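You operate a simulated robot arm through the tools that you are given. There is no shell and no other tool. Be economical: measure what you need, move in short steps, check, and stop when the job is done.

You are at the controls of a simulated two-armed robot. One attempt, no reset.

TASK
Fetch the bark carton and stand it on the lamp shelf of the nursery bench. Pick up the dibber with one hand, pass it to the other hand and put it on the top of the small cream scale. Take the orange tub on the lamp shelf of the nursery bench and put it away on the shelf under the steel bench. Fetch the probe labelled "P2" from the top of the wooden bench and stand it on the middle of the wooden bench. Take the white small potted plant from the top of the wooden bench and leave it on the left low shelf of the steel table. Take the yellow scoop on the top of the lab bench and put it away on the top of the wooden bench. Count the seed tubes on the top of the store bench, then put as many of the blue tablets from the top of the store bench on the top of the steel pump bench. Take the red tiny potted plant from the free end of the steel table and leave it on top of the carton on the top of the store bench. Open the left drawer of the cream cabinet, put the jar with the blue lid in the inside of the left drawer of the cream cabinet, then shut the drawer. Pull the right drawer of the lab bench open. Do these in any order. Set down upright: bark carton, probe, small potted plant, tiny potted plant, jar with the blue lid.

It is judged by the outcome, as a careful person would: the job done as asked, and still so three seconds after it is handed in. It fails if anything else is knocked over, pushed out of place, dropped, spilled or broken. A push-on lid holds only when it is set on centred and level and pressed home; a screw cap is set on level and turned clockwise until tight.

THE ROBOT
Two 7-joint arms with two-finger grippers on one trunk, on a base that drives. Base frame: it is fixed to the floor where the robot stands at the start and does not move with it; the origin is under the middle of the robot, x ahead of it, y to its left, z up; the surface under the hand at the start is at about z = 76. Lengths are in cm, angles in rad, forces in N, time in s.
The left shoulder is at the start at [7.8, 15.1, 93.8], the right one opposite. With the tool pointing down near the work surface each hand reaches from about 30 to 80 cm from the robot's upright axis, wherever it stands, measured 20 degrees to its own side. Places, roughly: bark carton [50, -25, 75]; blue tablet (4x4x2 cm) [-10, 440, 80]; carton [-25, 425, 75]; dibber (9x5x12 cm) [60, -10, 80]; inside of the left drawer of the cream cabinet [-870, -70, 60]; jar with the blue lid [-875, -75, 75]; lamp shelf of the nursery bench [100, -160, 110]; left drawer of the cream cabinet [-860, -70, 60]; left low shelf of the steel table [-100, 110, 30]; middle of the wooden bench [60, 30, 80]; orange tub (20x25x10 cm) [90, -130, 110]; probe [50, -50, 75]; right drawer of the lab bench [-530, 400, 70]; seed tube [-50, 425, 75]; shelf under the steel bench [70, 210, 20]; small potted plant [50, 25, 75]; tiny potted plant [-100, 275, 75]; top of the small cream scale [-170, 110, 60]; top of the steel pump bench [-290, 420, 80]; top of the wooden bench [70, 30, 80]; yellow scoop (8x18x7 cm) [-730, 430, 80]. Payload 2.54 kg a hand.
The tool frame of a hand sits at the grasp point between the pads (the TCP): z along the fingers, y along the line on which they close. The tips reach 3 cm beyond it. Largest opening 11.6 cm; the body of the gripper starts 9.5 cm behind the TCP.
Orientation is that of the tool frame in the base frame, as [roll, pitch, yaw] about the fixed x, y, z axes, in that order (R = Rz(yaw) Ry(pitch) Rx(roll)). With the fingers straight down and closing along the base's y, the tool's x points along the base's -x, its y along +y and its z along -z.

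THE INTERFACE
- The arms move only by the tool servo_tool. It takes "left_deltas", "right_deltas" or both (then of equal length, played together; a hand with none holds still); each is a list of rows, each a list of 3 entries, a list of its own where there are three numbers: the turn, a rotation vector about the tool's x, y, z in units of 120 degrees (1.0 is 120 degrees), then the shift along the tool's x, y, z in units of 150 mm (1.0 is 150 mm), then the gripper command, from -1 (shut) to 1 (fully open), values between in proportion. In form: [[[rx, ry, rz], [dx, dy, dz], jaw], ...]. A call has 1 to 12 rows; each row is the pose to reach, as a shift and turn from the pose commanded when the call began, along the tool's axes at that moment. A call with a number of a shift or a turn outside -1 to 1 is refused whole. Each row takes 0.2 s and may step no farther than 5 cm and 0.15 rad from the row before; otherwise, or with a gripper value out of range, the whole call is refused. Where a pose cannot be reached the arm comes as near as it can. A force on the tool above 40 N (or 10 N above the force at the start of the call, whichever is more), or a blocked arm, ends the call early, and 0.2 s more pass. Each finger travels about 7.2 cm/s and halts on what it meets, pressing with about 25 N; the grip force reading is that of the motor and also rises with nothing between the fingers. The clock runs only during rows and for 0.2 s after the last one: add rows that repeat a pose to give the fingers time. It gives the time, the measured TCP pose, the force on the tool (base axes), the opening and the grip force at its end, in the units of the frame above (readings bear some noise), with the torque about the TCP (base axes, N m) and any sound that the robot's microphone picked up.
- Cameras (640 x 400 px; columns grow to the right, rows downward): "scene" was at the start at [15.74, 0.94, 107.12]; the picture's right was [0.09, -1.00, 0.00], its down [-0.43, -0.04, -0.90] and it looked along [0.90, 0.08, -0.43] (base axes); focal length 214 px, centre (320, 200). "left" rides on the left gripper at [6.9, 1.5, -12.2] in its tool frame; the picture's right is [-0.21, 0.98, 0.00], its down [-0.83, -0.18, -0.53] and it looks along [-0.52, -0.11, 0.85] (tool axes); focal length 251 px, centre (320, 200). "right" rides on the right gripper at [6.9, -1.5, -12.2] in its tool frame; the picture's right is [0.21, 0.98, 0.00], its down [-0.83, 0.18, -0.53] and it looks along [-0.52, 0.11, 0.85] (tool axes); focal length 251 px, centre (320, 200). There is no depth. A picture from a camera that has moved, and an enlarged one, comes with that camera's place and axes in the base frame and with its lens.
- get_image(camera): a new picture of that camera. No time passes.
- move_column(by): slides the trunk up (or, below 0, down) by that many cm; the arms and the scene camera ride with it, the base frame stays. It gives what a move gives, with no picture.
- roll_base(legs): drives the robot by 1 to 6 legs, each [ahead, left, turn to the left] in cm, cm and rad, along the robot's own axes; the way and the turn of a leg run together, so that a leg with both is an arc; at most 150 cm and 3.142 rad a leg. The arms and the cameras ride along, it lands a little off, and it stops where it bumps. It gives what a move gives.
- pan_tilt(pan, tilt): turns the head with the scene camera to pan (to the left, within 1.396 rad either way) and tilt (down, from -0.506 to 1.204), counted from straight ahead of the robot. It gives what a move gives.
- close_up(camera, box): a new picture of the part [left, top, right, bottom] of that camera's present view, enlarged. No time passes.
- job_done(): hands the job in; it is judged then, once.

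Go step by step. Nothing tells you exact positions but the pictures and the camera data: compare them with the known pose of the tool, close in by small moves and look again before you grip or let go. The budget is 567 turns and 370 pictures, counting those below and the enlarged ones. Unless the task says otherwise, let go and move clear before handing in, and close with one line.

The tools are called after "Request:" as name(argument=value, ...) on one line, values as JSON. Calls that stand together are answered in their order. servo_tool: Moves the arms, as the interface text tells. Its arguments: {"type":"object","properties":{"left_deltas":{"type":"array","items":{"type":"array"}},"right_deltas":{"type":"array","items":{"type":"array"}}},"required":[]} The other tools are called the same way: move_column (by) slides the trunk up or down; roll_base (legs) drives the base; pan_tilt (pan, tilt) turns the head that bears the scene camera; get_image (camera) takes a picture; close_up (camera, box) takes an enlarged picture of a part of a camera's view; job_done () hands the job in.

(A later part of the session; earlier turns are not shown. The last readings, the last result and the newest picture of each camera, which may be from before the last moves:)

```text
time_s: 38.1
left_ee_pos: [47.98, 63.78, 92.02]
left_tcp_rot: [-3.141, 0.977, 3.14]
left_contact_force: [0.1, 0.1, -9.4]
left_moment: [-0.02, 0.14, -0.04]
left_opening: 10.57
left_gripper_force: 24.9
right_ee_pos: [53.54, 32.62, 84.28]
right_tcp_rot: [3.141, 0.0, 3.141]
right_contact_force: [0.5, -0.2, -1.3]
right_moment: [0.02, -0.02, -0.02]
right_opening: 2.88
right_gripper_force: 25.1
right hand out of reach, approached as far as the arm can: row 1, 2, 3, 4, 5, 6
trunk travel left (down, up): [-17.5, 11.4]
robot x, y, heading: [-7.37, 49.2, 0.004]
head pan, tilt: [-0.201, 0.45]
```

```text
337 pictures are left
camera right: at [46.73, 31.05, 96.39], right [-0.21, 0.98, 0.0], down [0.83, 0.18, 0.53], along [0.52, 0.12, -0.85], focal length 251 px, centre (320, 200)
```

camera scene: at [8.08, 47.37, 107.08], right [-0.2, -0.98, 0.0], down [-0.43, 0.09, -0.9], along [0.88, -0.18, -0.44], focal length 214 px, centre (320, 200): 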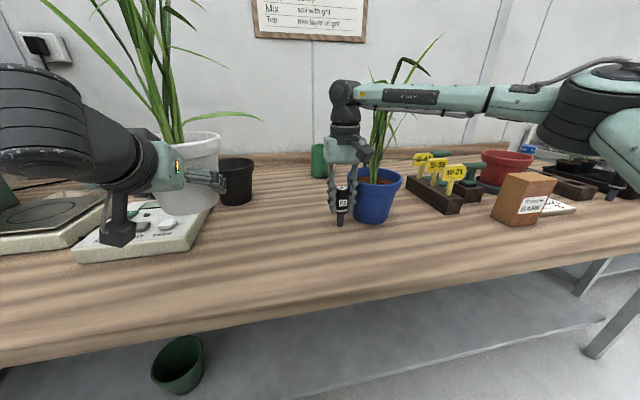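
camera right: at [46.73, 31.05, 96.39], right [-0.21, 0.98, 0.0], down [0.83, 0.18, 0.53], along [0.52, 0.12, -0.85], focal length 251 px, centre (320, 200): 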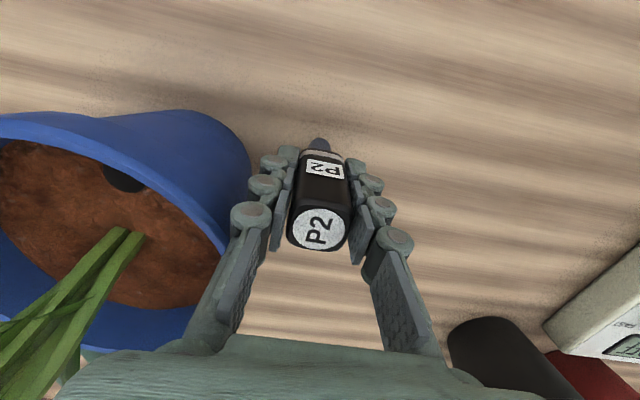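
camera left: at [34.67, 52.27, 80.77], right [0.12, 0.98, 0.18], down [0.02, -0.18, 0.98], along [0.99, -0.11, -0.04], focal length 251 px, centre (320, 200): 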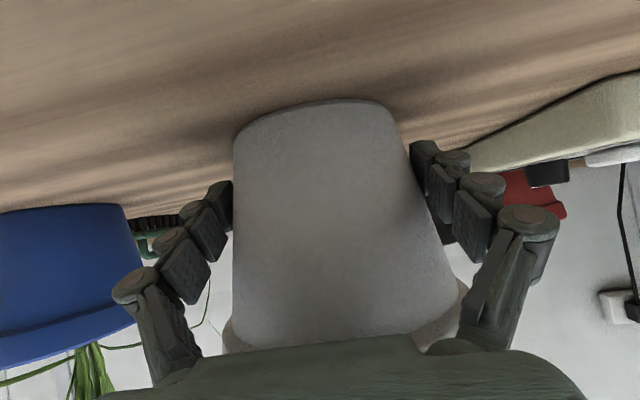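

The right arm hit its reach limits close to the blue pot. I'll retract it, then reposition the base a little left and ahead.

Request:
servo_tool(right_deltas=[[[0, 0, 0], [0, 0, -0.3], -1], [[0, 0, 0], [0, 0, -0.6], -1], [[0, 0, 0], [0.2, 0, -0.93], -1], [[0, 0, 0], [0.5, 0, -0.95], -1], [[0, 0, 0], [0.8, 0, -0.95], -1], [[0, 0, 0], [1.0, 0, -0.95], -1], [[0, 0, 0], [1.0, 0, -0.95], -1]])

Request:
servo_tool(left_deltas=[[[0, 0, 0], [-0.22, -0.13, -0.15], -1], [[0, 0, 0], [-0.44, -0.26, -0.3], -1], [[0, 0, 0], [-0.44, -0.5, -0.3], -1], [[0, 0, 0], [-0.44, -0.5, -0.3], -1]])

Request:
roll_base(legs=[[6, 10, 0]])

Request:
get_image(camera="scene")

```text
refused: row 3 steps farther than a row can; nothing moved
```

```text
time_s: 39.1
left_ee_pos: [48.07, 56.68, 100.05]
left_tcp_rot: [3.141, 0.976, -3.141]
left_contact_force: [-0.7, -0.2, -9.5]
left_moment: [-0.01, 0.13, 0.02]
left_opening: 10.57
left_gripper_force: 25.1
right_ee_pos: [53.59, 32.72, 84.08]
right_tcp_rot: [3.139, 0.001, -3.141]
right_contact_force: [0.4, 0.7, -0.7]
right_moment: [-0.02, -0.02, 0.0]
right_opening: 2.91
right_gripper_force: 25.2
trunk travel left (down, up): [-17.5, 11.4]
robot x, y, heading: [-7.8, 49.02, 0.0]
head pan, tilt: [-0.201, 0.45]
```

```text
time_s: 40.8
left_ee_pos: [53.99, 66.62, 100.07]
left_tcp_rot: [-3.141, 0.975, -3.14]
left_contact_force: [0.4, -0.3, -9.6]
left_moment: [0.02, 0.17, -0.01]
left_opening: 10.58
left_gripper_force: 24.8
right_ee_pos: [59.57, 42.66, 84.11]
right_tcp_rot: [3.138, 0.0, 3.141]
right_contact_force: [0.5, -0.4, -1.0]
right_moment: [0.01, 0.02, 0.0]
right_opening: 2.9
right_gripper_force: 24.6
trunk travel left (down, up): [-17.5, 11.4]
robot x, y, heading: [-1.5, 59.17, 0.007]
head pan, tilt: [-0.201, 0.45]
```

```text
336 pictures are left
camera scene: at [14.02, 57.22, 107.07], right [-0.2, -0.98, 0.0], down [-0.43, 0.09, -0.9], along [0.88, -0.18, -0.44], focal length 214 px, centre (320, 200)
```

scene: 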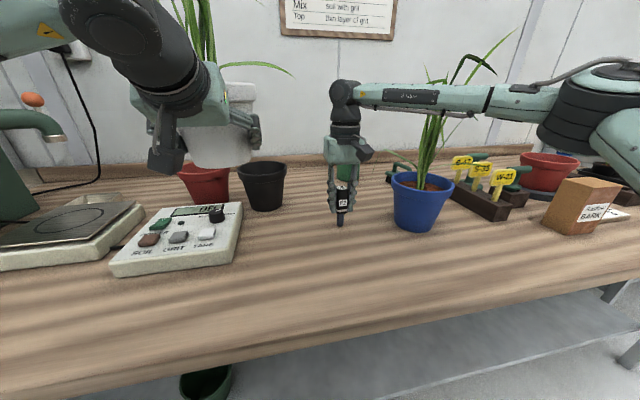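

The probe hangs just above the bench at (59.6, 42.7), and nothing was touched. I move it 5 cm right and check reach.

Request:
servo_tool(right_deltas=[[[0, 0, 0], [0, -0.1, -0.03], -1], [[0, 0, 0], [0, -0.2, -0.03], -1], [[0, 0, 0], [0, -0.34, -0.03], -1], [[0, 0, 0], [0, -0.34, -0.03], -1]])

Request:
get_image(camera="right")

Request:
close_up(camera="scene", box=[290, 60, 490, 240])

```text
time_s: 41.8
left_ee_pos: [53.91, 66.71, 100.07]
left_tcp_rot: [-3.141, 0.976, 3.141]
left_contact_force: [-0.2, 0.1, -9.2]
left_moment: [-0.03, 0.18, 0.03]
left_opening: 10.56
left_gripper_force: 25.0
right_ee_pos: [59.65, 37.47, 84.56]
right_tcp_rot: [3.14, 0.0, 3.14]
right_contact_force: [0.7, 0.3, 0.2]
right_moment: [-0.01, 0.03, -0.02]
right_opening: 2.88
right_gripper_force: 25.1
trunk travel left (down, up): [-17.5, 11.4]
robot x, y, heading: [-1.31, 58.97, -0.001]
head pan, tilt: [-0.201, 0.45]
```

```text
335 pictures are left
camera right: at [52.67, 35.86, 96.82], right [-0.22, 0.98, 0.0], down [0.83, 0.18, 0.53], along [0.52, 0.12, -0.84], focal length 251 px, centre (320, 200)
```

right: 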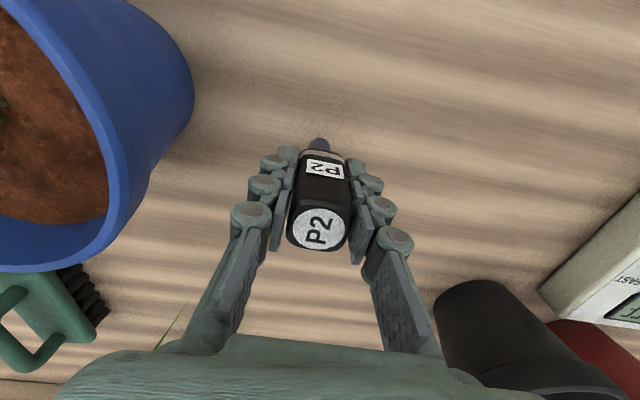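

```text
2.22 times, centred on (390, 150) of scene
camera zoom: at [14.01, 57.21, 107.08], right [-0.2, -0.98, 0.0], down [-0.43, 0.09, -0.9], along [0.88, -0.18, -0.44], focal length 477 px, centre (164, 311)
```

zoom: 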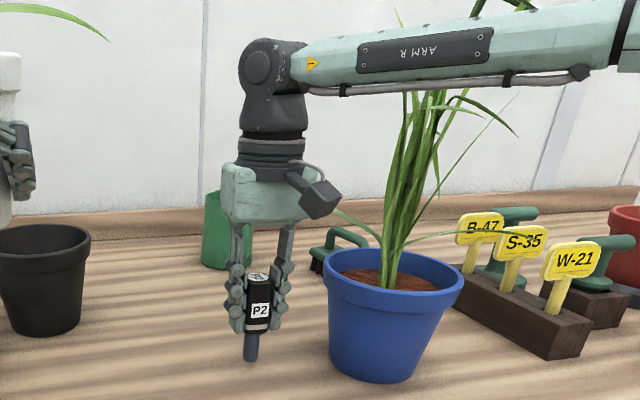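

Request:
servo_tool(right_deltas=[[[0, 0, 0], [0, 0, 0.04], -1], [[0, 0, 0], [0, 0, 0.065], -1], [[0, 0, 0], [0, 0, 0.075], -1], [[0, 0, 0], [0, 0, 0.075], -1]])

```text
time_s: 42.8
left_ee_pos: [53.87, 66.63, 100.16]
left_tcp_rot: [3.141, 0.977, 3.141]
left_contact_force: [0.7, 0.5, -9.3]
left_moment: [-0.02, 0.15, 0.01]
left_opening: 10.57
left_gripper_force: 25.4
right_ee_pos: [59.58, 37.47, 83.59]
right_tcp_rot: [3.14, -0.001, -3.138]
right_contact_force: [0.8, 0.6, -1.2]
right_moment: [0.01, 0.01, -0.02]
right_opening: 2.91
right_gripper_force: 25.2
trunk travel left (down, up): [-17.5, 11.4]
robot x, y, heading: [-1.64, 58.78, -0.0]
head pan, tilt: [-0.201, 0.45]
```

Request:
servo_tool(right_deltas=[[[0, 0, 0], [0, 0, 0.008], -1], [[0, 0, 0], [0, 0, 0.014], -1], [[0, 0, 0], [0, 0, 0.014], -1]])

```text
time_s: 43.6
left_ee_pos: [53.9, 66.65, 100.16]
left_tcp_rot: [3.141, 0.976, 3.141]
left_contact_force: [-0.4, 0.1, -8.3]
left_moment: [-0.02, 0.15, 0.0]
left_opening: 10.57
left_gripper_force: 25.0
right_ee_pos: [59.61, 37.48, 83.26]
right_tcp_rot: [3.141, 0.001, 3.141]
right_contact_force: [-0.7, -1.0, 1.7]
right_moment: [-0.08, 0.0, 0.02]
right_opening: 2.9
right_gripper_force: 24.8
trunk travel left (down, up): [-17.5, 11.4]
robot x, y, heading: [-1.67, 58.75, 0.0]
head pan, tilt: [-0.201, 0.45]
```

Contact begins (force turned positive). I release slightly open and lift straight up.

Request:
servo_tool(right_deltas=[[[0, 0, 0], [0, 0, 0], -0.3], [[0, 0, 0], [0, 0, 0], -0.1], [[0, 0, 0], [0, 0, 0], 0.05], [[0, 0, 0], [0, 0, 0], 0.05], [[0, 0, 0], [0, 0, -0.1], 0.05], [[0, 0, 0], [0, 0, -0.35], 0.05], [[0, 0, 0], [0, 0, -0.65], 0.05], [[0, 0, 0], [0, 0, -0.95], 0.05], [[0, 0, 0], [0, 0, -0.95], 0.05]])

Request:
get_image(camera="scene")

```text
time_s: 45.6
left_ee_pos: [53.81, 66.67, 100.12]
left_tcp_rot: [3.142, 0.974, -3.141]
left_contact_force: [0.4, -0.3, -9.4]
left_moment: [-0.01, 0.17, -0.02]
left_opening: 10.56
left_gripper_force: 24.9
right_ee_pos: [59.5, 37.08, 97.52]
right_tcp_rot: [-3.141, 0.0, 3.141]
right_contact_force: [0.4, 0.3, -0.3]
right_moment: [-0.02, 0.02, 0.02]
right_opening: 6.14
right_gripper_force: 0.0
right hand out of reach, approached as far as the arm can: row 8
trunk travel left (down, up): [-17.5, 11.4]
robot x, y, heading: [-1.77, 58.73, -0.003]
head pan, tilt: [-0.201, 0.45]
```

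```text
333 pictures are left
camera scene: at [13.99, 57.22, 107.08], right [-0.2, -0.98, 0.0], down [-0.43, 0.09, -0.9], along [0.88, -0.18, -0.44], focal length 214 px, centre (320, 200)
```

scene: 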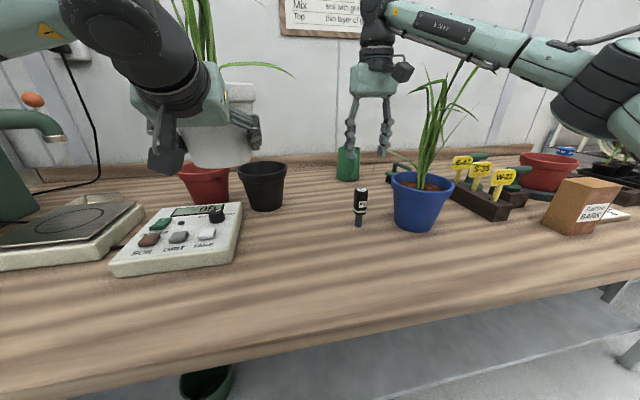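

P2 stands well in the middle. Next I back off, tuck the plant, and go for the dibber with the right hand.

Request:
roll_base(legs=[[-40, 0, 0], [0, -47, 0]])

Request:
servo_tool(left_deltas=[[[0, 0, 0], [0.15, 0.15, -0.25], -1], [[0, 0, 0], [0.3, 0.3, -0.5], -1], [[0, 0, 0], [0.45, 0.45, -0.75], -1], [[0, 0, 0], [0.55, 0.6, -0.9], -1], [[0, 0, 0], [0.55, 0.7, -0.95], -1], [[0, 0, 0], [0.55, 0.7, -0.95], -1]])

Request:
pan_tilt(pan=-0.1, tilt=0.4)

Request:
get_image(camera="scene")

```text
time_s: 52.7
left_ee_pos: [14.22, 19.36, 99.99]
left_tcp_rot: [-3.141, 0.975, -3.141]
left_contact_force: [0.8, -0.5, -9.2]
left_moment: [-0.03, 0.17, -0.03]
left_opening: 10.57
left_gripper_force: 25.7
right_ee_pos: [19.7, -10.17, 97.38]
right_tcp_rot: [3.14, 0.0, 3.141]
right_contact_force: [0.3, 0.3, 0.2]
right_moment: [0.03, 0.03, 0.03]
right_opening: 6.11
right_gripper_force: 0.0
trunk travel left (down, up): [-17.5, 11.4]
robot x, y, heading: [-41.38, 11.71, 0.005]
head pan, tilt: [-0.201, 0.45]
```

```text
time_s: 54.1
left_ee_pos: [-1.71, 29.58, 102.37]
left_tcp_rot: [-3.141, 0.975, -3.141]
left_contact_force: [-1.0, -0.2, -8.6]
left_moment: [0.0, 0.16, -0.03]
left_opening: 10.56
left_gripper_force: 24.8
left hand out of reach, approached as far as the arm can: row 4, 5, 6
right_ee_pos: [19.69, -10.05, 97.34]
right_tcp_rot: [3.14, 0.0, 3.141]
right_contact_force: [-0.4, -0.1, -0.4]
right_moment: [-0.02, 0.0, -0.01]
right_opening: 6.09
right_gripper_force: 0.0
trunk travel left (down, up): [-17.5, 11.4]
robot x, y, heading: [-41.57, 11.71, -0.004]
head pan, tilt: [-0.201, 0.45]
```

```text
time_s: 54.8
left_ee_pos: [-1.76, 29.7, 102.36]
left_tcp_rot: [3.139, 0.971, -3.14]
left_contact_force: [0.9, 1.0, -9.7]
left_moment: [0.01, 0.17, 0.02]
left_opening: 10.56
left_gripper_force: 25.4
right_ee_pos: [19.75, -10.07, 97.36]
right_tcp_rot: [3.139, 0.001, 3.14]
right_contact_force: [0.0, 0.4, 0.4]
right_moment: [-0.01, 0.0, -0.05]
right_opening: 6.05
right_gripper_force: 0.0
trunk travel left (down, up): [-17.5, 11.4]
robot x, y, heading: [-41.34, 11.62, 0.004]
head pan, tilt: [-0.099, 0.4]
```

```text
332 pictures are left
camera scene: at [-25.47, 10.81, 107.55], right [-0.1, -0.99, 0.0], down [-0.39, 0.04, -0.92], along [0.92, -0.09, -0.39], focal length 214 px, centre (320, 200)
```

scene: 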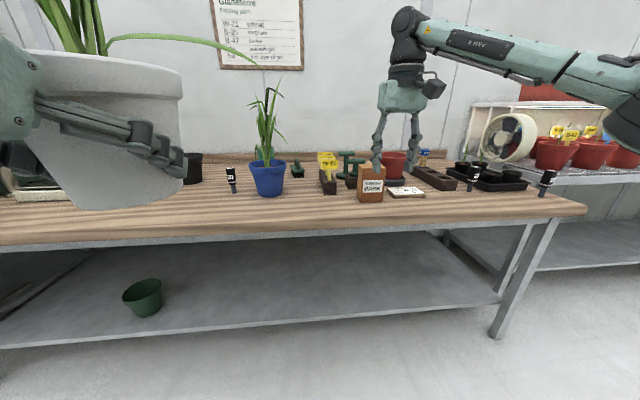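

Request:
servo_tool(right_deltas=[[[0, 0, 0.07], [0, 0, 0], 1], [[0, 0, 0.14], [0, 0, 0], 1], [[0, 0, 0.21], [0, 0, 0], 1], [[0, 0, 0.28], [0, 0, 0], 1], [[0, 0, 0.35], [0, 0, 0], 1], [[0, 0, 0.42], [0, 0, 0], 1], [[0, 0, 0.49], [0, 0, 0], 1], [[0, 0, 0.56], [0, 0, 0], 1], [[0, 0, 0.63], [0, 0, 0], 1], [[0, 0, 0.7], [0, 0, 0], 1], [[0, 0, 0.75], [0, 0, 0], 1]])

Request:
get_image(camera="scene")

Request:
close_up(camera="scene", box=[300, 130, 440, 220])

```text
time_s: 57.2
left_ee_pos: [-1.69, 29.51, 102.37]
left_tcp_rot: [3.139, 0.974, 3.141]
left_contact_force: [0.3, -0.5, -8.9]
left_moment: [0.0, 0.15, 0.0]
left_opening: 10.55
left_gripper_force: 25.2
right_ee_pos: [19.68, -10.24, 97.44]
right_tcp_rot: [3.14, -0.003, 1.568]
right_contact_force: [-0.9, -0.2, -0.5]
right_moment: [-0.02, -0.01, 0.02]
right_opening: 11.58
right_gripper_force: 0.0
trunk travel left (down, up): [-17.5, 11.4]
robot x, y, heading: [-41.27, 11.4, -0.004]
head pan, tilt: [-0.099, 0.4]
```

```text
331 pictures are left
camera scene: at [-25.47, 10.82, 107.55], right [-0.1, -1.0, 0.0], down [-0.39, 0.04, -0.92], along [0.92, -0.09, -0.39], focal length 214 px, centre (320, 200)
```

scene: 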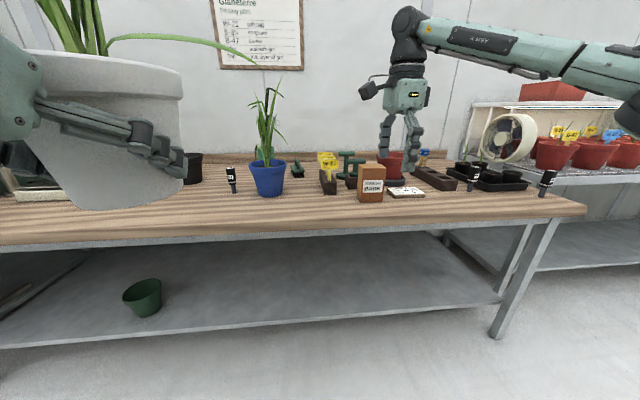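

```text
4.44 times, centred on (370, 175) of scene
camera zoom: at [-25.47, 10.82, 107.55], right [-0.1, -1.0, 0.0], down [-0.39, 0.04, -0.92], along [0.92, -0.09, -0.39], focal length 953 px, centre (98, 311)
```

zoom: 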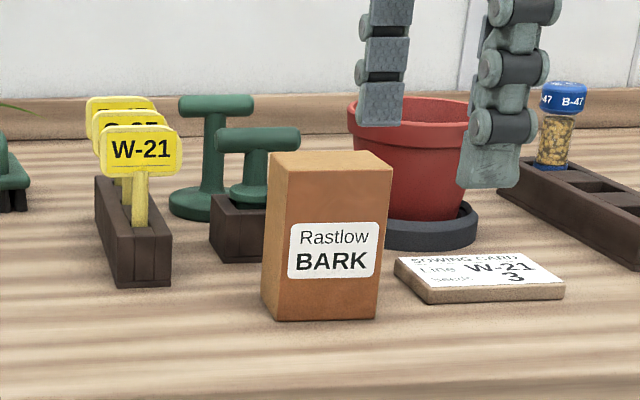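

Dibber handle computed at about (63.4, -13.5, 87). I swing the plant farther left, then drive ahead.

Request:
servo_tool(left_deltas=[[[0, 0, 0], [0, 0.3, 0], -1], [[0, 0, 0], [0, 0.6, 0], -1], [[0, 0, 0], [0, 0.9, 0], -1], [[0, 0, 0], [0, 0.9, 0], -1]])

Request:
roll_base(legs=[[30, -3, 0]])

Request:
get_image(camera="scene")

Request:
get_image(camera="right")

```text
time_s: 58.2
left_ee_pos: [-1.7, 43.05, 102.52]
left_tcp_rot: [3.14, 0.975, 3.14]
left_contact_force: [0.2, 0.1, -8.2]
left_moment: [-0.02, 0.13, -0.03]
left_opening: 10.56
left_gripper_force: 24.9
left hand out of reach, approached as far as the arm can: row 1
right_ee_pos: [19.68, -10.15, 97.43]
right_tcp_rot: [3.139, -0.002, 1.572]
right_contact_force: [-0.6, -0.3, 0.6]
right_moment: [-0.01, 0.02, 0.02]
right_opening: 11.6
right_gripper_force: 0.0
trunk travel left (down, up): [-17.5, 11.4]
robot x, y, heading: [-41.47, 11.78, -0.001]
head pan, tilt: [-0.099, 0.4]
```

```text
time_s: 60.2
left_ee_pos: [28.18, 40.7, 102.56]
left_tcp_rot: [3.141, 0.976, -3.133]
left_contact_force: [0.3, -0.1, -9.0]
left_moment: [0.02, 0.15, 0.0]
left_opening: 10.57
left_gripper_force: 24.7
right_ee_pos: [50.04, -12.47, 97.5]
right_tcp_rot: [3.139, -0.001, 1.578]
right_contact_force: [-0.3, -0.3, 0.0]
right_moment: [-0.05, 0.04, -0.01]
right_opening: 11.61
right_gripper_force: 0.0
trunk travel left (down, up): [-17.5, 11.4]
robot x, y, heading: [-11.24, 8.78, 0.005]
head pan, tilt: [-0.099, 0.4]
```

```text
329 pictures are left
camera scene: at [4.68, 8.11, 107.54], right [-0.09, -1.0, 0.0], down [-0.39, 0.04, -0.92], along [0.92, -0.08, -0.39], focal length 214 px, centre (320, 200)
```

scene: 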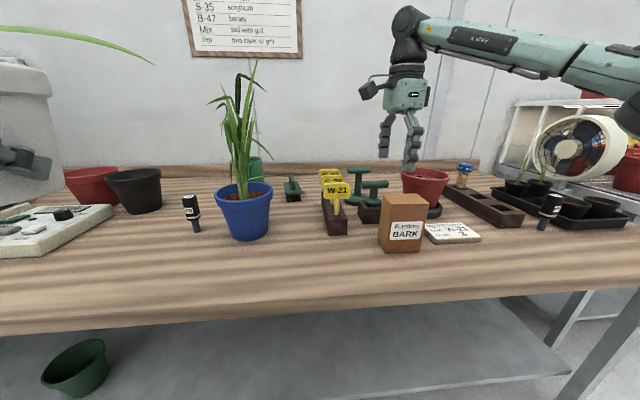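

```text
328 pictures are left
camera right: at [48.44, -5.67, 109.67], right [0.97, 0.22, 0.0], down [0.19, -0.83, 0.53], along [0.12, -0.52, -0.85], focal length 251 px, centre (320, 200)
```

right: 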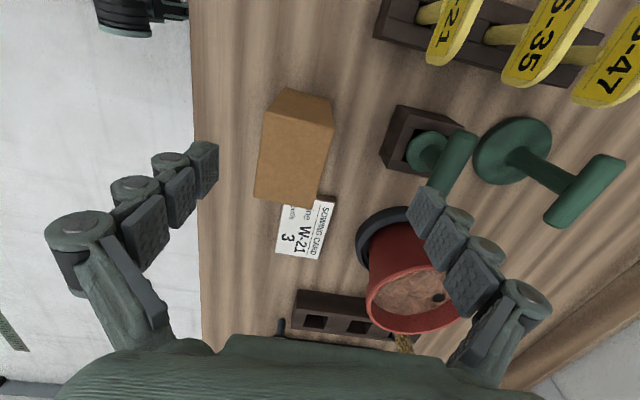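

Request:
roll_base(legs=[[13, -0.5, 0]])

Request:
get_image(camera="right")

Request:
get_image(camera="scene")

```text
time_s: 61.5
left_ee_pos: [40.88, 40.39, 102.5]
left_tcp_rot: [3.141, 0.976, -3.131]
left_contact_force: [0.5, -0.1, -9.8]
left_moment: [0.0, 0.18, -0.01]
left_opening: 10.54
left_gripper_force: 24.6
right_ee_pos: [62.8, -12.71, 97.43]
right_tcp_rot: [3.14, -0.002, 1.58]
right_contact_force: [0.4, 1.2, -0.7]
right_moment: [-0.02, 0.06, 0.01]
right_opening: 11.62
right_gripper_force: 0.1
trunk travel left (down, up): [-17.5, 11.4]
robot x, y, heading: [1.3, 7.96, 0.006]
head pan, tilt: [-0.099, 0.4]
```

```text
327 pictures are left
camera right: at [61.24, -5.97, 109.65], right [0.97, 0.22, 0.0], down [0.19, -0.82, 0.53], along [0.12, -0.52, -0.85], focal length 251 px, centre (320, 200)
```

right: 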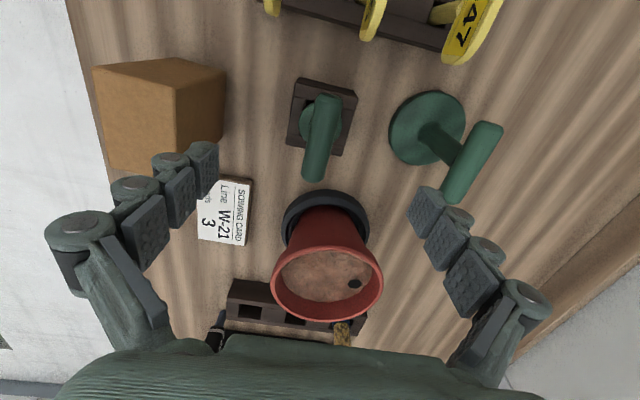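

```text
326 pictures are left
camera scene: at [17.46, 7.75, 107.54], right [-0.09, -1.0, 0.0], down [-0.39, 0.03, -0.92], along [0.92, -0.08, -0.39], focal length 214 px, centre (320, 200)
```

scene: 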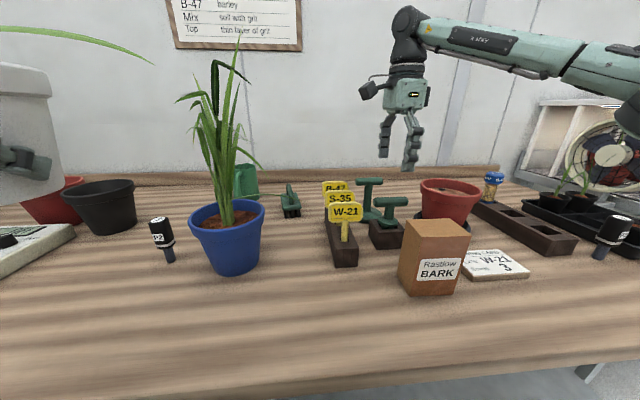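

Handle centre measured (62.9, -13.4). I go down over it and close across the bar.

Request:
servo_tool(right_deltas=[[[0, 0, 0], [-0.04, 0.007, 0.2], 1], [[0, 0, 0], [-0.04, 0.007, 0.45], 1], [[0, 0, 0], [-0.04, 0.007, 0.65], 1], [[0, 0, 0], [-0.04, 0.007, 0.72], 1], [[0, 0, 0], [-0.04, 0.007, 0.72], 0], [[0, 0, 0], [-0.04, 0.007, 0.72], -1], [[0, 0, 0], [-0.04, 0.007, 0.72], -1], [[0, 0, 0], [-0.04, 0.007, 0.72], -1], [[0, 0, 0], [-0.04, 0.007, 0.72], -1], [[0, 0, 0], [-0.04, 0.007, 0.72], -1]])

Request:
get_image(camera="right")

```text
time_s: 63.7
left_ee_pos: [40.84, 40.33, 102.57]
left_tcp_rot: [3.141, 0.975, -3.134]
left_contact_force: [0.6, 0.7, -8.8]
left_moment: [0.01, 0.14, 0.0]
left_opening: 10.55
left_gripper_force: 24.4
right_ee_pos: [62.92, -13.25, 86.65]
right_tcp_rot: [3.139, -0.001, 1.58]
right_contact_force: [-0.5, -0.4, 0.4]
right_moment: [-0.02, 0.0, -0.02]
right_opening: 2.21
right_gripper_force: 24.6
trunk travel left (down, up): [-17.5, 11.4]
robot x, y, heading: [1.51, 8.66, 0.008]
head pan, tilt: [-0.099, 0.4]
```

```text
325 pictures are left
camera right: at [61.37, -6.48, 98.87], right [0.97, 0.22, 0.0], down [0.19, -0.82, 0.53], along [0.12, -0.52, -0.85], focal length 251 px, centre (320, 200)
```

right: 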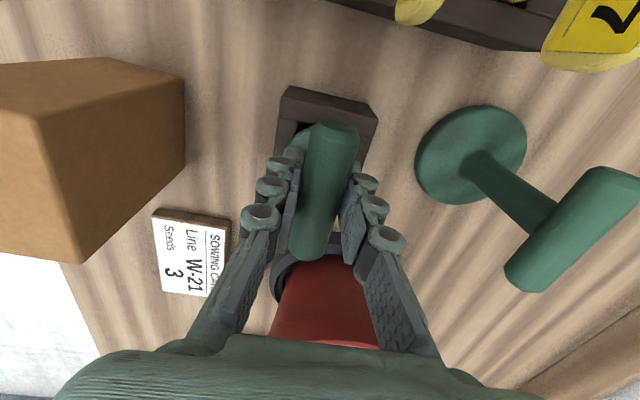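

Gripped at 2.2 cm. I lift it straight out of the block.

Request:
servo_tool(right_deltas=[[[0, 0, 0], [0, 0, -0.2], -1], [[0, 0, 0], [0, 0, -0.45], -1], [[0, 0, 0], [0, 0, -0.7], -1], [[0, 0, 0], [0, 0, -0.85], -1], [[0, 0, 0], [0, 0, -0.85], -1]])

Request:
get_image(camera="right")

Request:
get_image(camera="scene")

```text
time_s: 64.9
left_ee_pos: [40.94, 40.26, 102.59]
left_tcp_rot: [-3.14, 0.972, -3.132]
left_contact_force: [0.2, 0.3, -9.5]
left_moment: [0.0, 0.18, -0.04]
left_opening: 10.57
left_gripper_force: 25.3
right_ee_pos: [62.64, -13.87, 99.15]
right_tcp_rot: [3.14, -0.002, 1.58]
right_contact_force: [-0.4, 0.2, -1.8]
right_moment: [0.0, 0.01, -0.01]
right_opening: 2.21
right_gripper_force: 25.0
right hand out of reach, approached as far as the arm can: row 4, 5
trunk travel left (down, up): [-17.5, 11.4]
robot x, y, heading: [1.11, 8.24, 0.004]
head pan, tilt: [-0.099, 0.4]
```

```text
324 pictures are left
camera right: at [61.09, -7.06, 111.34], right [0.97, 0.22, 0.0], down [0.19, -0.83, 0.53], along [0.12, -0.52, -0.85], focal length 251 px, centre (320, 200)
```

right: 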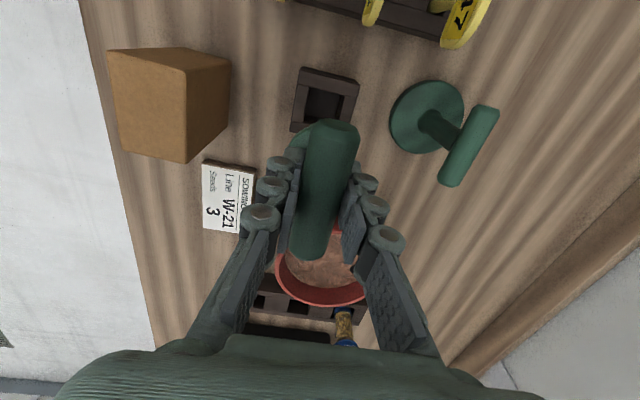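

```text
323 pictures are left
camera scene: at [17.45, 7.74, 107.54], right [-0.09, -1.0, 0.0], down [-0.39, 0.03, -0.92], along [0.92, -0.08, -0.39], focal length 214 px, centre (320, 200)
```

scene: 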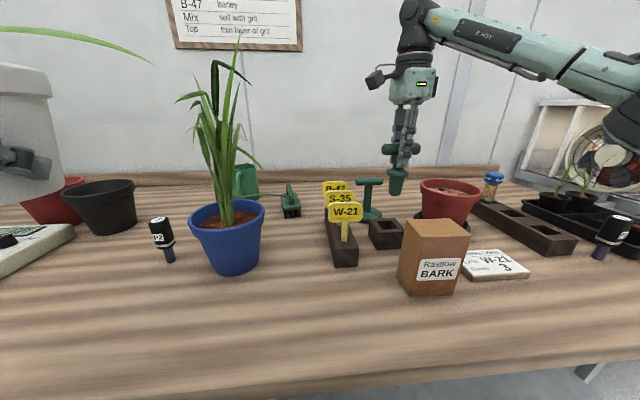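

Dibber is free. I raise the trunk for clearance over the carton, then back away.

Request:
move_column(by=9)

Request:
roll_base(legs=[[-60, 0, 0]])

Request:
pan_tilt(pan=1.3, tilt=0.3)

Request:
get_image(camera="scene")

```text
time_s: 66.2
left_ee_pos: [40.82, 40.28, 111.46]
left_tcp_rot: [3.141, 0.973, -3.133]
left_contact_force: [0.4, -0.6, -9.0]
left_moment: [-0.02, 0.16, 0.03]
left_opening: 10.54
left_gripper_force: 24.8
right_ee_pos: [62.78, -13.85, 108.04]
right_tcp_rot: [3.138, -0.003, 1.579]
right_contact_force: [0.5, -0.5, -0.9]
right_moment: [0.02, 0.03, -0.01]
right_opening: 2.21
right_gripper_force: 25.2
trunk travel left (down, up): [-26.5, 2.4]
robot x, y, heading: [1.4, 8.04, 0.007]
head pan, tilt: [-0.099, 0.4]
```

```text
time_s: 69.6
left_ee_pos: [-18.43, 39.55, 111.53]
left_tcp_rot: [3.141, 0.976, 3.132]
left_contact_force: [-0.9, -0.2, -8.9]
left_moment: [0.0, 0.14, 0.0]
left_opening: 10.53
left_gripper_force: 24.9
right_ee_pos: [2.28, -14.95, 108.22]
right_tcp_rot: [3.137, -0.004, 1.561]
right_contact_force: [-0.1, 0.2, -0.3]
right_moment: [-0.01, 0.01, -0.02]
right_opening: 2.21
right_gripper_force: 24.7
trunk travel left (down, up): [-26.5, 2.4]
robot x, y, heading: [-58.65, 8.18, -0.008]
head pan, tilt: [-0.099, 0.4]
```

```text
time_s: 71.1
left_ee_pos: [-18.58, 39.57, 111.47]
left_tcp_rot: [3.14, 0.975, 3.133]
left_contact_force: [0.3, 0.2, -10.1]
left_moment: [0.0, 0.17, 0.02]
left_opening: 10.53
left_gripper_force: 24.6
right_ee_pos: [2.22, -14.77, 108.13]
right_tcp_rot: [3.138, -0.005, 1.562]
right_contact_force: [-0.1, 1.3, -0.5]
right_moment: [0.02, -0.01, -0.03]
right_opening: 2.18
right_gripper_force: 25.6
trunk travel left (down, up): [-26.5, 2.4]
robot x, y, heading: [-58.77, 8.13, -0.005]
head pan, tilt: [1.3, 0.3]
```

```text
322 pictures are left
camera scene: at [-49.17, 17.39, 117.47], right [0.96, -0.28, 0.0], down [-0.08, -0.28, -0.96], along [0.26, 0.92, -0.3], focal length 214 px, centre (320, 200)
```

scene: 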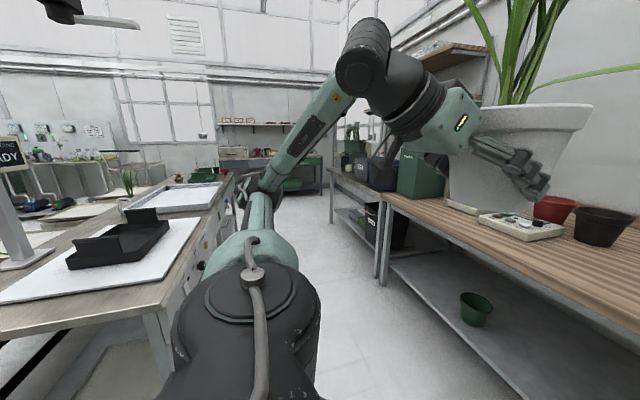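

The steel table is on my left side. I turn left in place to view it.

Request:
roll_base(legs=[[0, 0, 1.575]])

Request:
pan_tilt(pan=0.5, tilt=0.45)

Request:
get_image(camera="scene")

Request:
pan_tilt(pan=1.35, tilt=0.35)

Request:
get_image(camera="scene")

```text
time_s: 75.3
left_ee_pos: [-88.11, 49.26, 111.5]
left_tcp_rot: [-3.142, 0.974, -1.615]
left_contact_force: [0.0, -0.5, -9.0]
left_moment: [-0.17, 0.01, 0.0]
left_opening: 10.52
left_gripper_force: 24.9
right_ee_pos: [-33.05, 68.28, 108.09]
right_tcp_rot: [3.139, -0.002, 3.099]
right_contact_force: [0.3, 0.1, -1.0]
right_moment: [0.02, 0.0, 0.0]
right_opening: 2.2
right_gripper_force: 25.2
trunk travel left (down, up): [-26.5, 2.4]
robot x, y, heading: [-58.45, 8.51, 1.529]
head pan, tilt: [1.3, 0.3]
```

```text
time_s: 76.5
left_ee_pos: [-88.05, 49.28, 111.41]
left_tcp_rot: [-3.14, 0.976, -1.614]
left_contact_force: [0.3, 0.4, -8.9]
left_moment: [-0.15, 0.01, -0.03]
left_opening: 10.52
left_gripper_force: 24.6
right_ee_pos: [-33.07, 68.24, 108.1]
right_tcp_rot: [3.137, -0.002, 3.097]
right_contact_force: [-0.7, -0.1, -0.5]
right_moment: [0.0, -0.01, -0.03]
right_opening: 2.18
right_gripper_force: 25.6
trunk travel left (down, up): [-26.5, 2.4]
robot x, y, heading: [-58.5, 8.3, 1.528]
head pan, tilt: [0.499, 0.45]
```

```text
321 pictures are left
camera scene: at [-62.4, 23.53, 116.08], right [0.9, 0.44, 0.0], down [0.19, -0.39, -0.9], along [-0.4, 0.81, -0.44], focal length 214 px, centre (320, 200)
```

scene: 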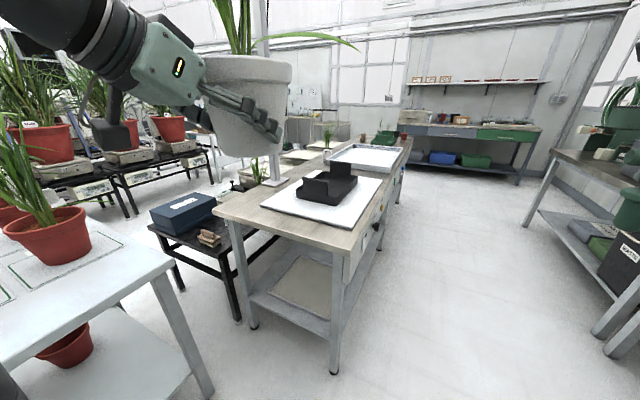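

```text
time_s: 77.6
left_ee_pos: [-88.12, 49.3, 111.47]
left_tcp_rot: [3.141, 0.974, -1.614]
left_contact_force: [0.6, -0.2, -9.1]
left_moment: [-0.14, -0.01, -0.04]
left_opening: 10.53
left_gripper_force: 25.1
right_ee_pos: [-32.99, 68.21, 108.07]
right_tcp_rot: [3.138, -0.003, 3.097]
right_contact_force: [0.5, 0.1, -0.7]
right_moment: [0.02, 0.01, 0.03]
right_opening: 2.21
right_gripper_force: 25.1
trunk travel left (down, up): [-26.5, 2.4]
robot x, y, heading: [-58.19, 8.25, 1.529]
head pan, tilt: [1.349, 0.351]
```

```text
320 pictures are left
camera scene: at [-67.33, 17.73, 117.0], right [0.26, 0.96, 0.0], down [0.33, -0.09, -0.94], along [-0.91, 0.25, -0.34], focal length 214 px, centre (320, 200)
```

scene: 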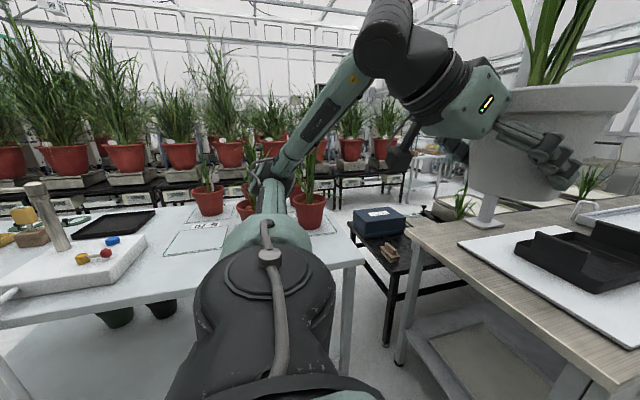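

Request:
pan_tilt(pan=0.5, tilt=0.6)

Request:
close_up(camera="scene", box=[190, 130, 420, 330])

Request:
close_up(camera="scene", box=[100, 90, 300, 210])

```text
time_s: 78.8
left_ee_pos: [-88.16, 49.24, 111.54]
left_tcp_rot: [-3.14, 0.974, -1.615]
left_contact_force: [-0.3, -0.4, -9.9]
left_moment: [-0.18, -0.03, -0.01]
left_opening: 10.54
left_gripper_force: 25.1
right_ee_pos: [-32.95, 68.05, 108.08]
right_tcp_rot: [3.139, -0.003, 3.099]
right_contact_force: [-0.2, -0.3, -0.8]
right_moment: [0.02, -0.04, 0.02]
right_opening: 2.2
right_gripper_force: 25.2
trunk travel left (down, up): [-26.5, 2.4]
robot x, y, heading: [-58.33, 8.27, 1.526]
head pan, tilt: [0.499, 0.6]
```

```text
2.00 times, centred on (305, 230) of scene
camera zoom: at [-62.24, 23.21, 114.73], right [0.9, 0.44, 0.0], down [0.25, -0.51, -0.82], along [-0.36, 0.74, -0.57], focal length 429 px, centre (350, 140)
```

zoom: 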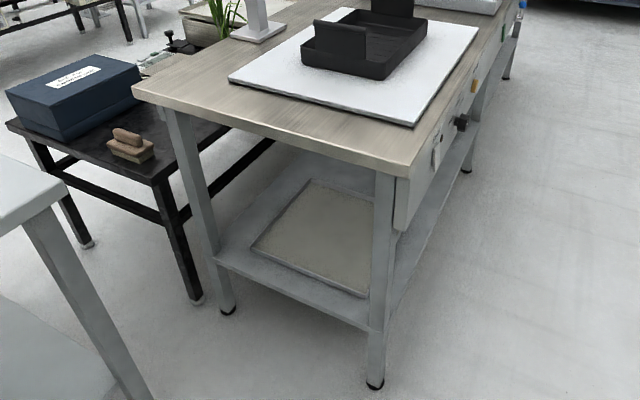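

```text
3.20 times, centred on (200, 150) of scene
camera zoom: at [-62.24, 23.21, 114.73], right [0.9, 0.44, 0.0], down [0.25, -0.51, -0.82], along [-0.36, 0.74, -0.57], focal length 686 px, centre (704, 360)
```

zoom: 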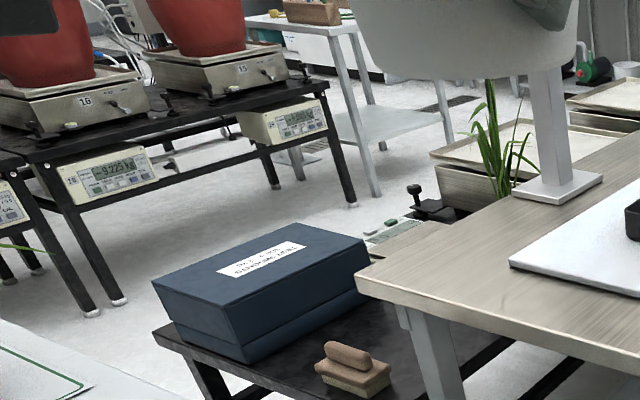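

The left low shelf (with a mat, centre ≈(-102, 97), z≈26) is open at the end facing me. I'll back off, turn to ~2.0 rad, lower the trunk and bring the plant down in front of the shelf opening.

Request:
roll_base(legs=[[-18, 3, 0], [0, 0, 0.47]])

Request:
servo_tool(right_deltas=[[[0, 0, 0], [0.25, -0.1, 0], -1], [[0, 0, 0], [0.5, -0.2, 0], -1], [[0, 0, 0], [0.75, -0.3, 0], -1], [[0, 0, 0], [0.95, -0.4, 0], -1], [[0, 0, 0], [0.95, -0.4, 0], -1]])

Request:
pan_tilt(pan=0, tilt=0.6)

Request:
get_image(camera="scene")

```text
time_s: 81.7
left_ee_pos: [-107.27, 13.8, 111.52]
left_tcp_rot: [-3.141, 0.973, -1.146]
left_contact_force: [0.2, 1.0, -9.3]
left_moment: [-0.16, -0.08, 0.01]
left_opening: 10.52
left_gripper_force: 25.1
right_ee_pos: [-66.54, 55.59, 108.07]
right_tcp_rot: [3.136, -0.003, -2.717]
right_contact_force: [-0.2, -1.0, -0.6]
right_moment: [0.02, 0.0, 0.03]
right_opening: 2.22
right_gripper_force: 25.3
trunk travel left (down, up): [-26.5, 2.4]
robot x, y, heading: [-62.01, -9.04, 1.996]
head pan, tilt: [0.499, 0.6]
```

```text
time_s: 82.9
left_ee_pos: [-107.15, 13.92, 111.55]
left_tcp_rot: [-3.14, 0.974, -1.146]
left_contact_force: [0.8, -0.1, -9.1]
left_moment: [-0.14, -0.09, 0.02]
left_opening: 10.52
left_gripper_force: 24.9
right_ee_pos: [-71.48, 44.42, 107.69]
right_tcp_rot: [3.139, -0.004, -2.718]
right_contact_force: [0.9, 1.0, -1.1]
right_moment: [0.04, -0.01, 0.04]
right_opening: 2.22
right_gripper_force: 25.1
right hand out of reach, approached as far as the arm can: row 1, 2, 3, 4, 5
trunk travel left (down, up): [-26.5, 2.4]
robot x, y, heading: [-62.24, -9.5, 1.994]
head pan, tilt: [0.499, 0.6]
```

```text
time_s: 83.8
left_ee_pos: [-107.11, 13.85, 111.5]
left_tcp_rot: [3.139, 0.975, -1.147]
left_contact_force: [0.0, 0.0, -8.8]
left_moment: [-0.16, -0.08, 0.05]
left_opening: 10.54
left_gripper_force: 25.1
right_ee_pos: [-71.54, 44.45, 107.7]
right_tcp_rot: [3.138, -0.004, -2.719]
right_contact_force: [-1.2, -0.2, -1.0]
right_moment: [0.01, 0.02, -0.03]
right_opening: 2.21
right_gripper_force: 24.7
trunk travel left (down, up): [-26.5, 2.4]
robot x, y, heading: [-62.22, -9.64, 1.998]
head pan, tilt: [0.0, 0.6]
```

```text
317 pictures are left
camera scene: at [-68.9, 5.12, 114.73], right [0.91, 0.41, 0.0], down [0.23, -0.51, -0.82], along [-0.34, 0.75, -0.57], focal length 214 px, centre (320, 200)
```

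scene: 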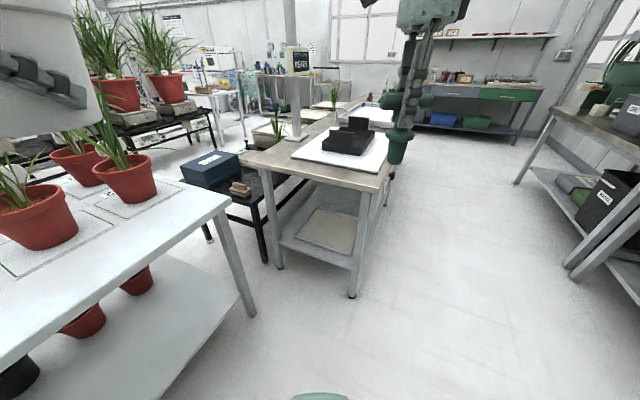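

Request:
servo_tool(left_deltas=[[[0, 0, 0], [-0.11, -0.17, 0.16], -1], [[0, 0, 0], [-0.22, -0.34, 0.33], -1], [[0, 0, 0], [-0.34, -0.52, 0.5], -1], [[0, 0, 0], [-0.45, -0.7, 0.66], -1], [[0, 0, 0], [-0.56, -0.87, 0.83], -1], [[0, 0, 0], [-0.56, -0.87, 0.83], -1]], right_deltas=[[[0, 0, 0], [-0.2, -0.05, 0], -1], [[0, 0, 0], [-0.4, -0.1, 0], -1], [[0, 0, 0], [-0.6, -0.15, 0], -1], [[0, 0, 0], [-0.8, -0.2, 0], -1], [[0, 0, 0], [-1.0, -0.25, 0], -1], [[0, 0, 0], [-1.0, -0.25, 0], -1]])

Request:
move_column(by=-16)

Request:
get_image(camera="scene")

```text
time_s: 85.2
left_ee_pos: [-101.34, 32.74, 111.47]
left_tcp_rot: [3.14, 0.975, -1.148]
left_contact_force: [-0.3, 1.5, -8.9]
left_moment: [-0.16, -0.09, -0.01]
left_opening: 10.5
left_gripper_force: 25.1
right_ee_pos: [-56.15, 46.93, 107.53]
right_tcp_rot: [3.138, -0.004, -2.716]
right_contact_force: [-0.5, -0.1, -0.8]
right_moment: [-0.01, -0.04, 0.02]
right_opening: 2.22
right_gripper_force: 24.5
trunk travel left (down, up): [-26.5, 2.4]
robot x, y, heading: [-62.06, -9.21, 1.994]
head pan, tilt: [0.0, 0.6]
```

```text
time_s: 87.1
left_ee_pos: [-101.32, 32.77, 95.5]
left_tcp_rot: [3.14, 0.974, -1.146]
left_contact_force: [0.7, -0.9, -8.6]
left_moment: [-0.14, -0.08, 0.04]
left_opening: 10.51
left_gripper_force: 25.1
right_ee_pos: [-56.22, 47.01, 91.68]
right_tcp_rot: [3.138, -0.003, -2.717]
right_contact_force: [-0.5, 0.2, -1.1]
right_moment: [0.01, -0.02, 0.05]
right_opening: 2.19
right_gripper_force: 24.4
trunk travel left (down, up): [-10.5, 18.4]
robot x, y, heading: [-62.13, -9.46, 1.996]
head pan, tilt: [0.0, 0.6]
```

```text
316 pictures are left
camera scene: at [-68.87, 5.12, 98.73], right [0.91, 0.41, 0.0], down [0.23, -0.52, -0.82], along [-0.34, 0.75, -0.57], focal length 214 px, centre (320, 200)
```

scene: 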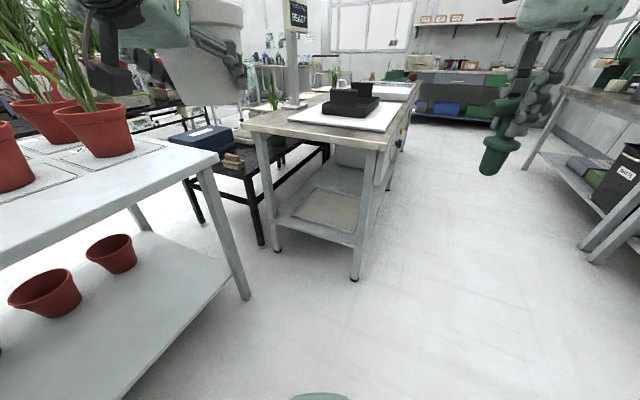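

Request:
roll_base(legs=[[0, -10, 0]])

Request:
servo_tool(left_deltas=[[[0, 0, 0], [0.22, -0.1, 0.15], -1], [[0, 0, 0], [0.44, -0.2, 0.3], -1], [[0, 0, 0], [0.66, -0.3, 0.445], -1], [[0, 0, 0], [0.88, -0.4, 0.593], -1], [[0, 0, 0], [0.88, -0.4, 0.593], -1]])

Request:
get_image(camera="scene")

```text
time_s: 88.7
left_ee_pos: [-92.24, 36.83, 95.42]
left_tcp_rot: [3.139, 0.975, -1.149]
left_contact_force: [0.4, -0.2, -8.0]
left_moment: [-0.16, -0.07, 0.0]
left_opening: 10.52
left_gripper_force: 25.4
right_ee_pos: [-47.25, 51.05, 91.44]
right_tcp_rot: [3.14, -0.001, -2.72]
right_contact_force: [-0.8, 0.6, -0.7]
right_moment: [0.0, 0.0, 0.02]
right_opening: 2.19
right_gripper_force: 24.8
trunk travel left (down, up): [-10.5, 18.4]
robot x, y, heading: [-53.13, -5.24, 1.996]
head pan, tilt: [0.0, 0.6]
```

```text
time_s: 89.9
left_ee_pos: [-86.62, 39.31, 79.61]
left_tcp_rot: [3.14, 0.974, -1.148]
left_contact_force: [-0.4, 0.3, -9.8]
left_moment: [-0.18, -0.08, -0.02]
left_opening: 10.55
left_gripper_force: 24.9
right_ee_pos: [-47.24, 51.01, 91.54]
right_tcp_rot: [3.139, -0.004, -2.72]
right_contact_force: [-0.2, -0.1, -0.9]
right_moment: [0.0, 0.0, 0.02]
right_opening: 2.2
right_gripper_force: 25.3
trunk travel left (down, up): [-10.5, 18.4]
robot x, y, heading: [-52.89, -5.1, 1.99]
head pan, tilt: [0.0, 0.6]
```

```text
315 pictures are left
camera scene: at [-59.9, 9.19, 98.72], right [0.91, 0.41, 0.0], down [0.23, -0.52, -0.82], along [-0.34, 0.75, -0.57], focal length 214 px, centre (320, 200)
```

scene: 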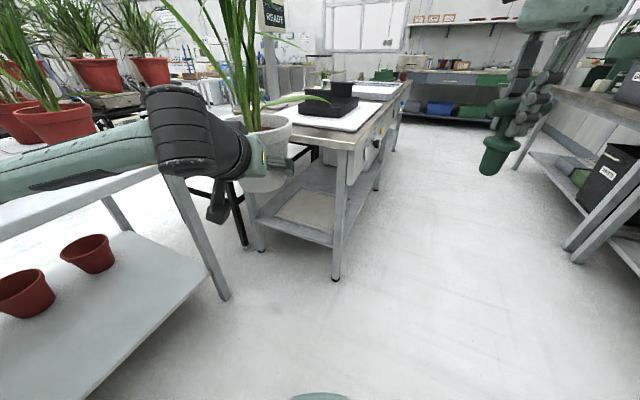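

Request:
servo_tool(left_deltas=[[[0, 0, 0], [0.25, 0, 0.17], -1], [[0, 0, 0], [0.5, 0, 0.34], -1], [[0, 0, 0], [0.75, 0, 0.505], -1], [[0, 0, 0], [0.95, 0, 0.64], -1], [[0, 0, 0], [0.95, 0, 0.64], -1]])

Request:
servo_tool(left_deltas=[[[0, 0, 0], [0.25, 0, 0.17], -1], [[0, 0, 0], [0.5, 0, 0.34], -1], [[0, 0, 0], [0.75, 0, 0.505], -1], [[0, 0, 0], [0.75, 0, 0.505], -1]])

Request:
get_image(camera="scene")

```text
time_s: 91.1
left_ee_pos: [-86.73, 39.12, 62.42]
left_tcp_rot: [3.14, 0.972, -1.147]
left_contact_force: [0.7, -0.4, -8.4]
left_moment: [-0.17, -0.03, 0.01]
left_opening: 10.51
left_gripper_force: 25.3
right_ee_pos: [-47.17, 51.05, 91.45]
right_tcp_rot: [3.14, -0.004, -2.718]
right_contact_force: [0.3, 0.4, -0.8]
right_moment: [0.02, 0.02, 0.02]
right_opening: 2.2
right_gripper_force: 25.3
trunk travel left (down, up): [-10.5, 18.4]
robot x, y, heading: [-53.37, -5.6, 1.991]
head pan, tilt: [0.0, 0.6]
```

```text
time_s: 92.1
left_ee_pos: [-84.26, 41.18, 50.73]
left_tcp_rot: [3.121, 0.96, -1.149]
left_contact_force: [0.4, -0.4, -9.4]
left_moment: [-0.17, -0.08, 0.03]
left_opening: 10.54
left_gripper_force: 25.0
left hand out of reach, approached as far as the arm can: row 2, 3, 4
right_ee_pos: [-47.11, 51.1, 91.56]
right_tcp_rot: [-3.141, -0.004, -2.719]
right_contact_force: [-0.3, -0.3, -0.2]
right_moment: [-0.01, 0.0, -0.01]
right_opening: 2.21
right_gripper_force: 25.3
trunk travel left (down, up): [-10.5, 18.4]
robot x, y, heading: [-53.31, -5.25, 1.993]
head pan, tilt: [0.0, 0.6]
```

```text
314 pictures are left
camera scene: at [-59.9, 9.19, 98.72], right [0.91, 0.41, 0.0], down [0.23, -0.52, -0.82], along [-0.34, 0.75, -0.57], focal length 214 px, centre (320, 200)
```

scene: 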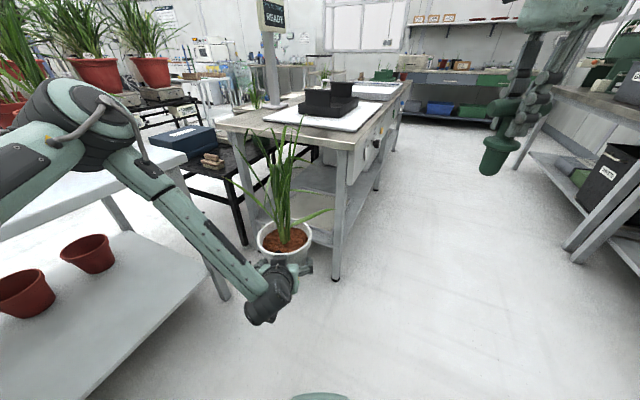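

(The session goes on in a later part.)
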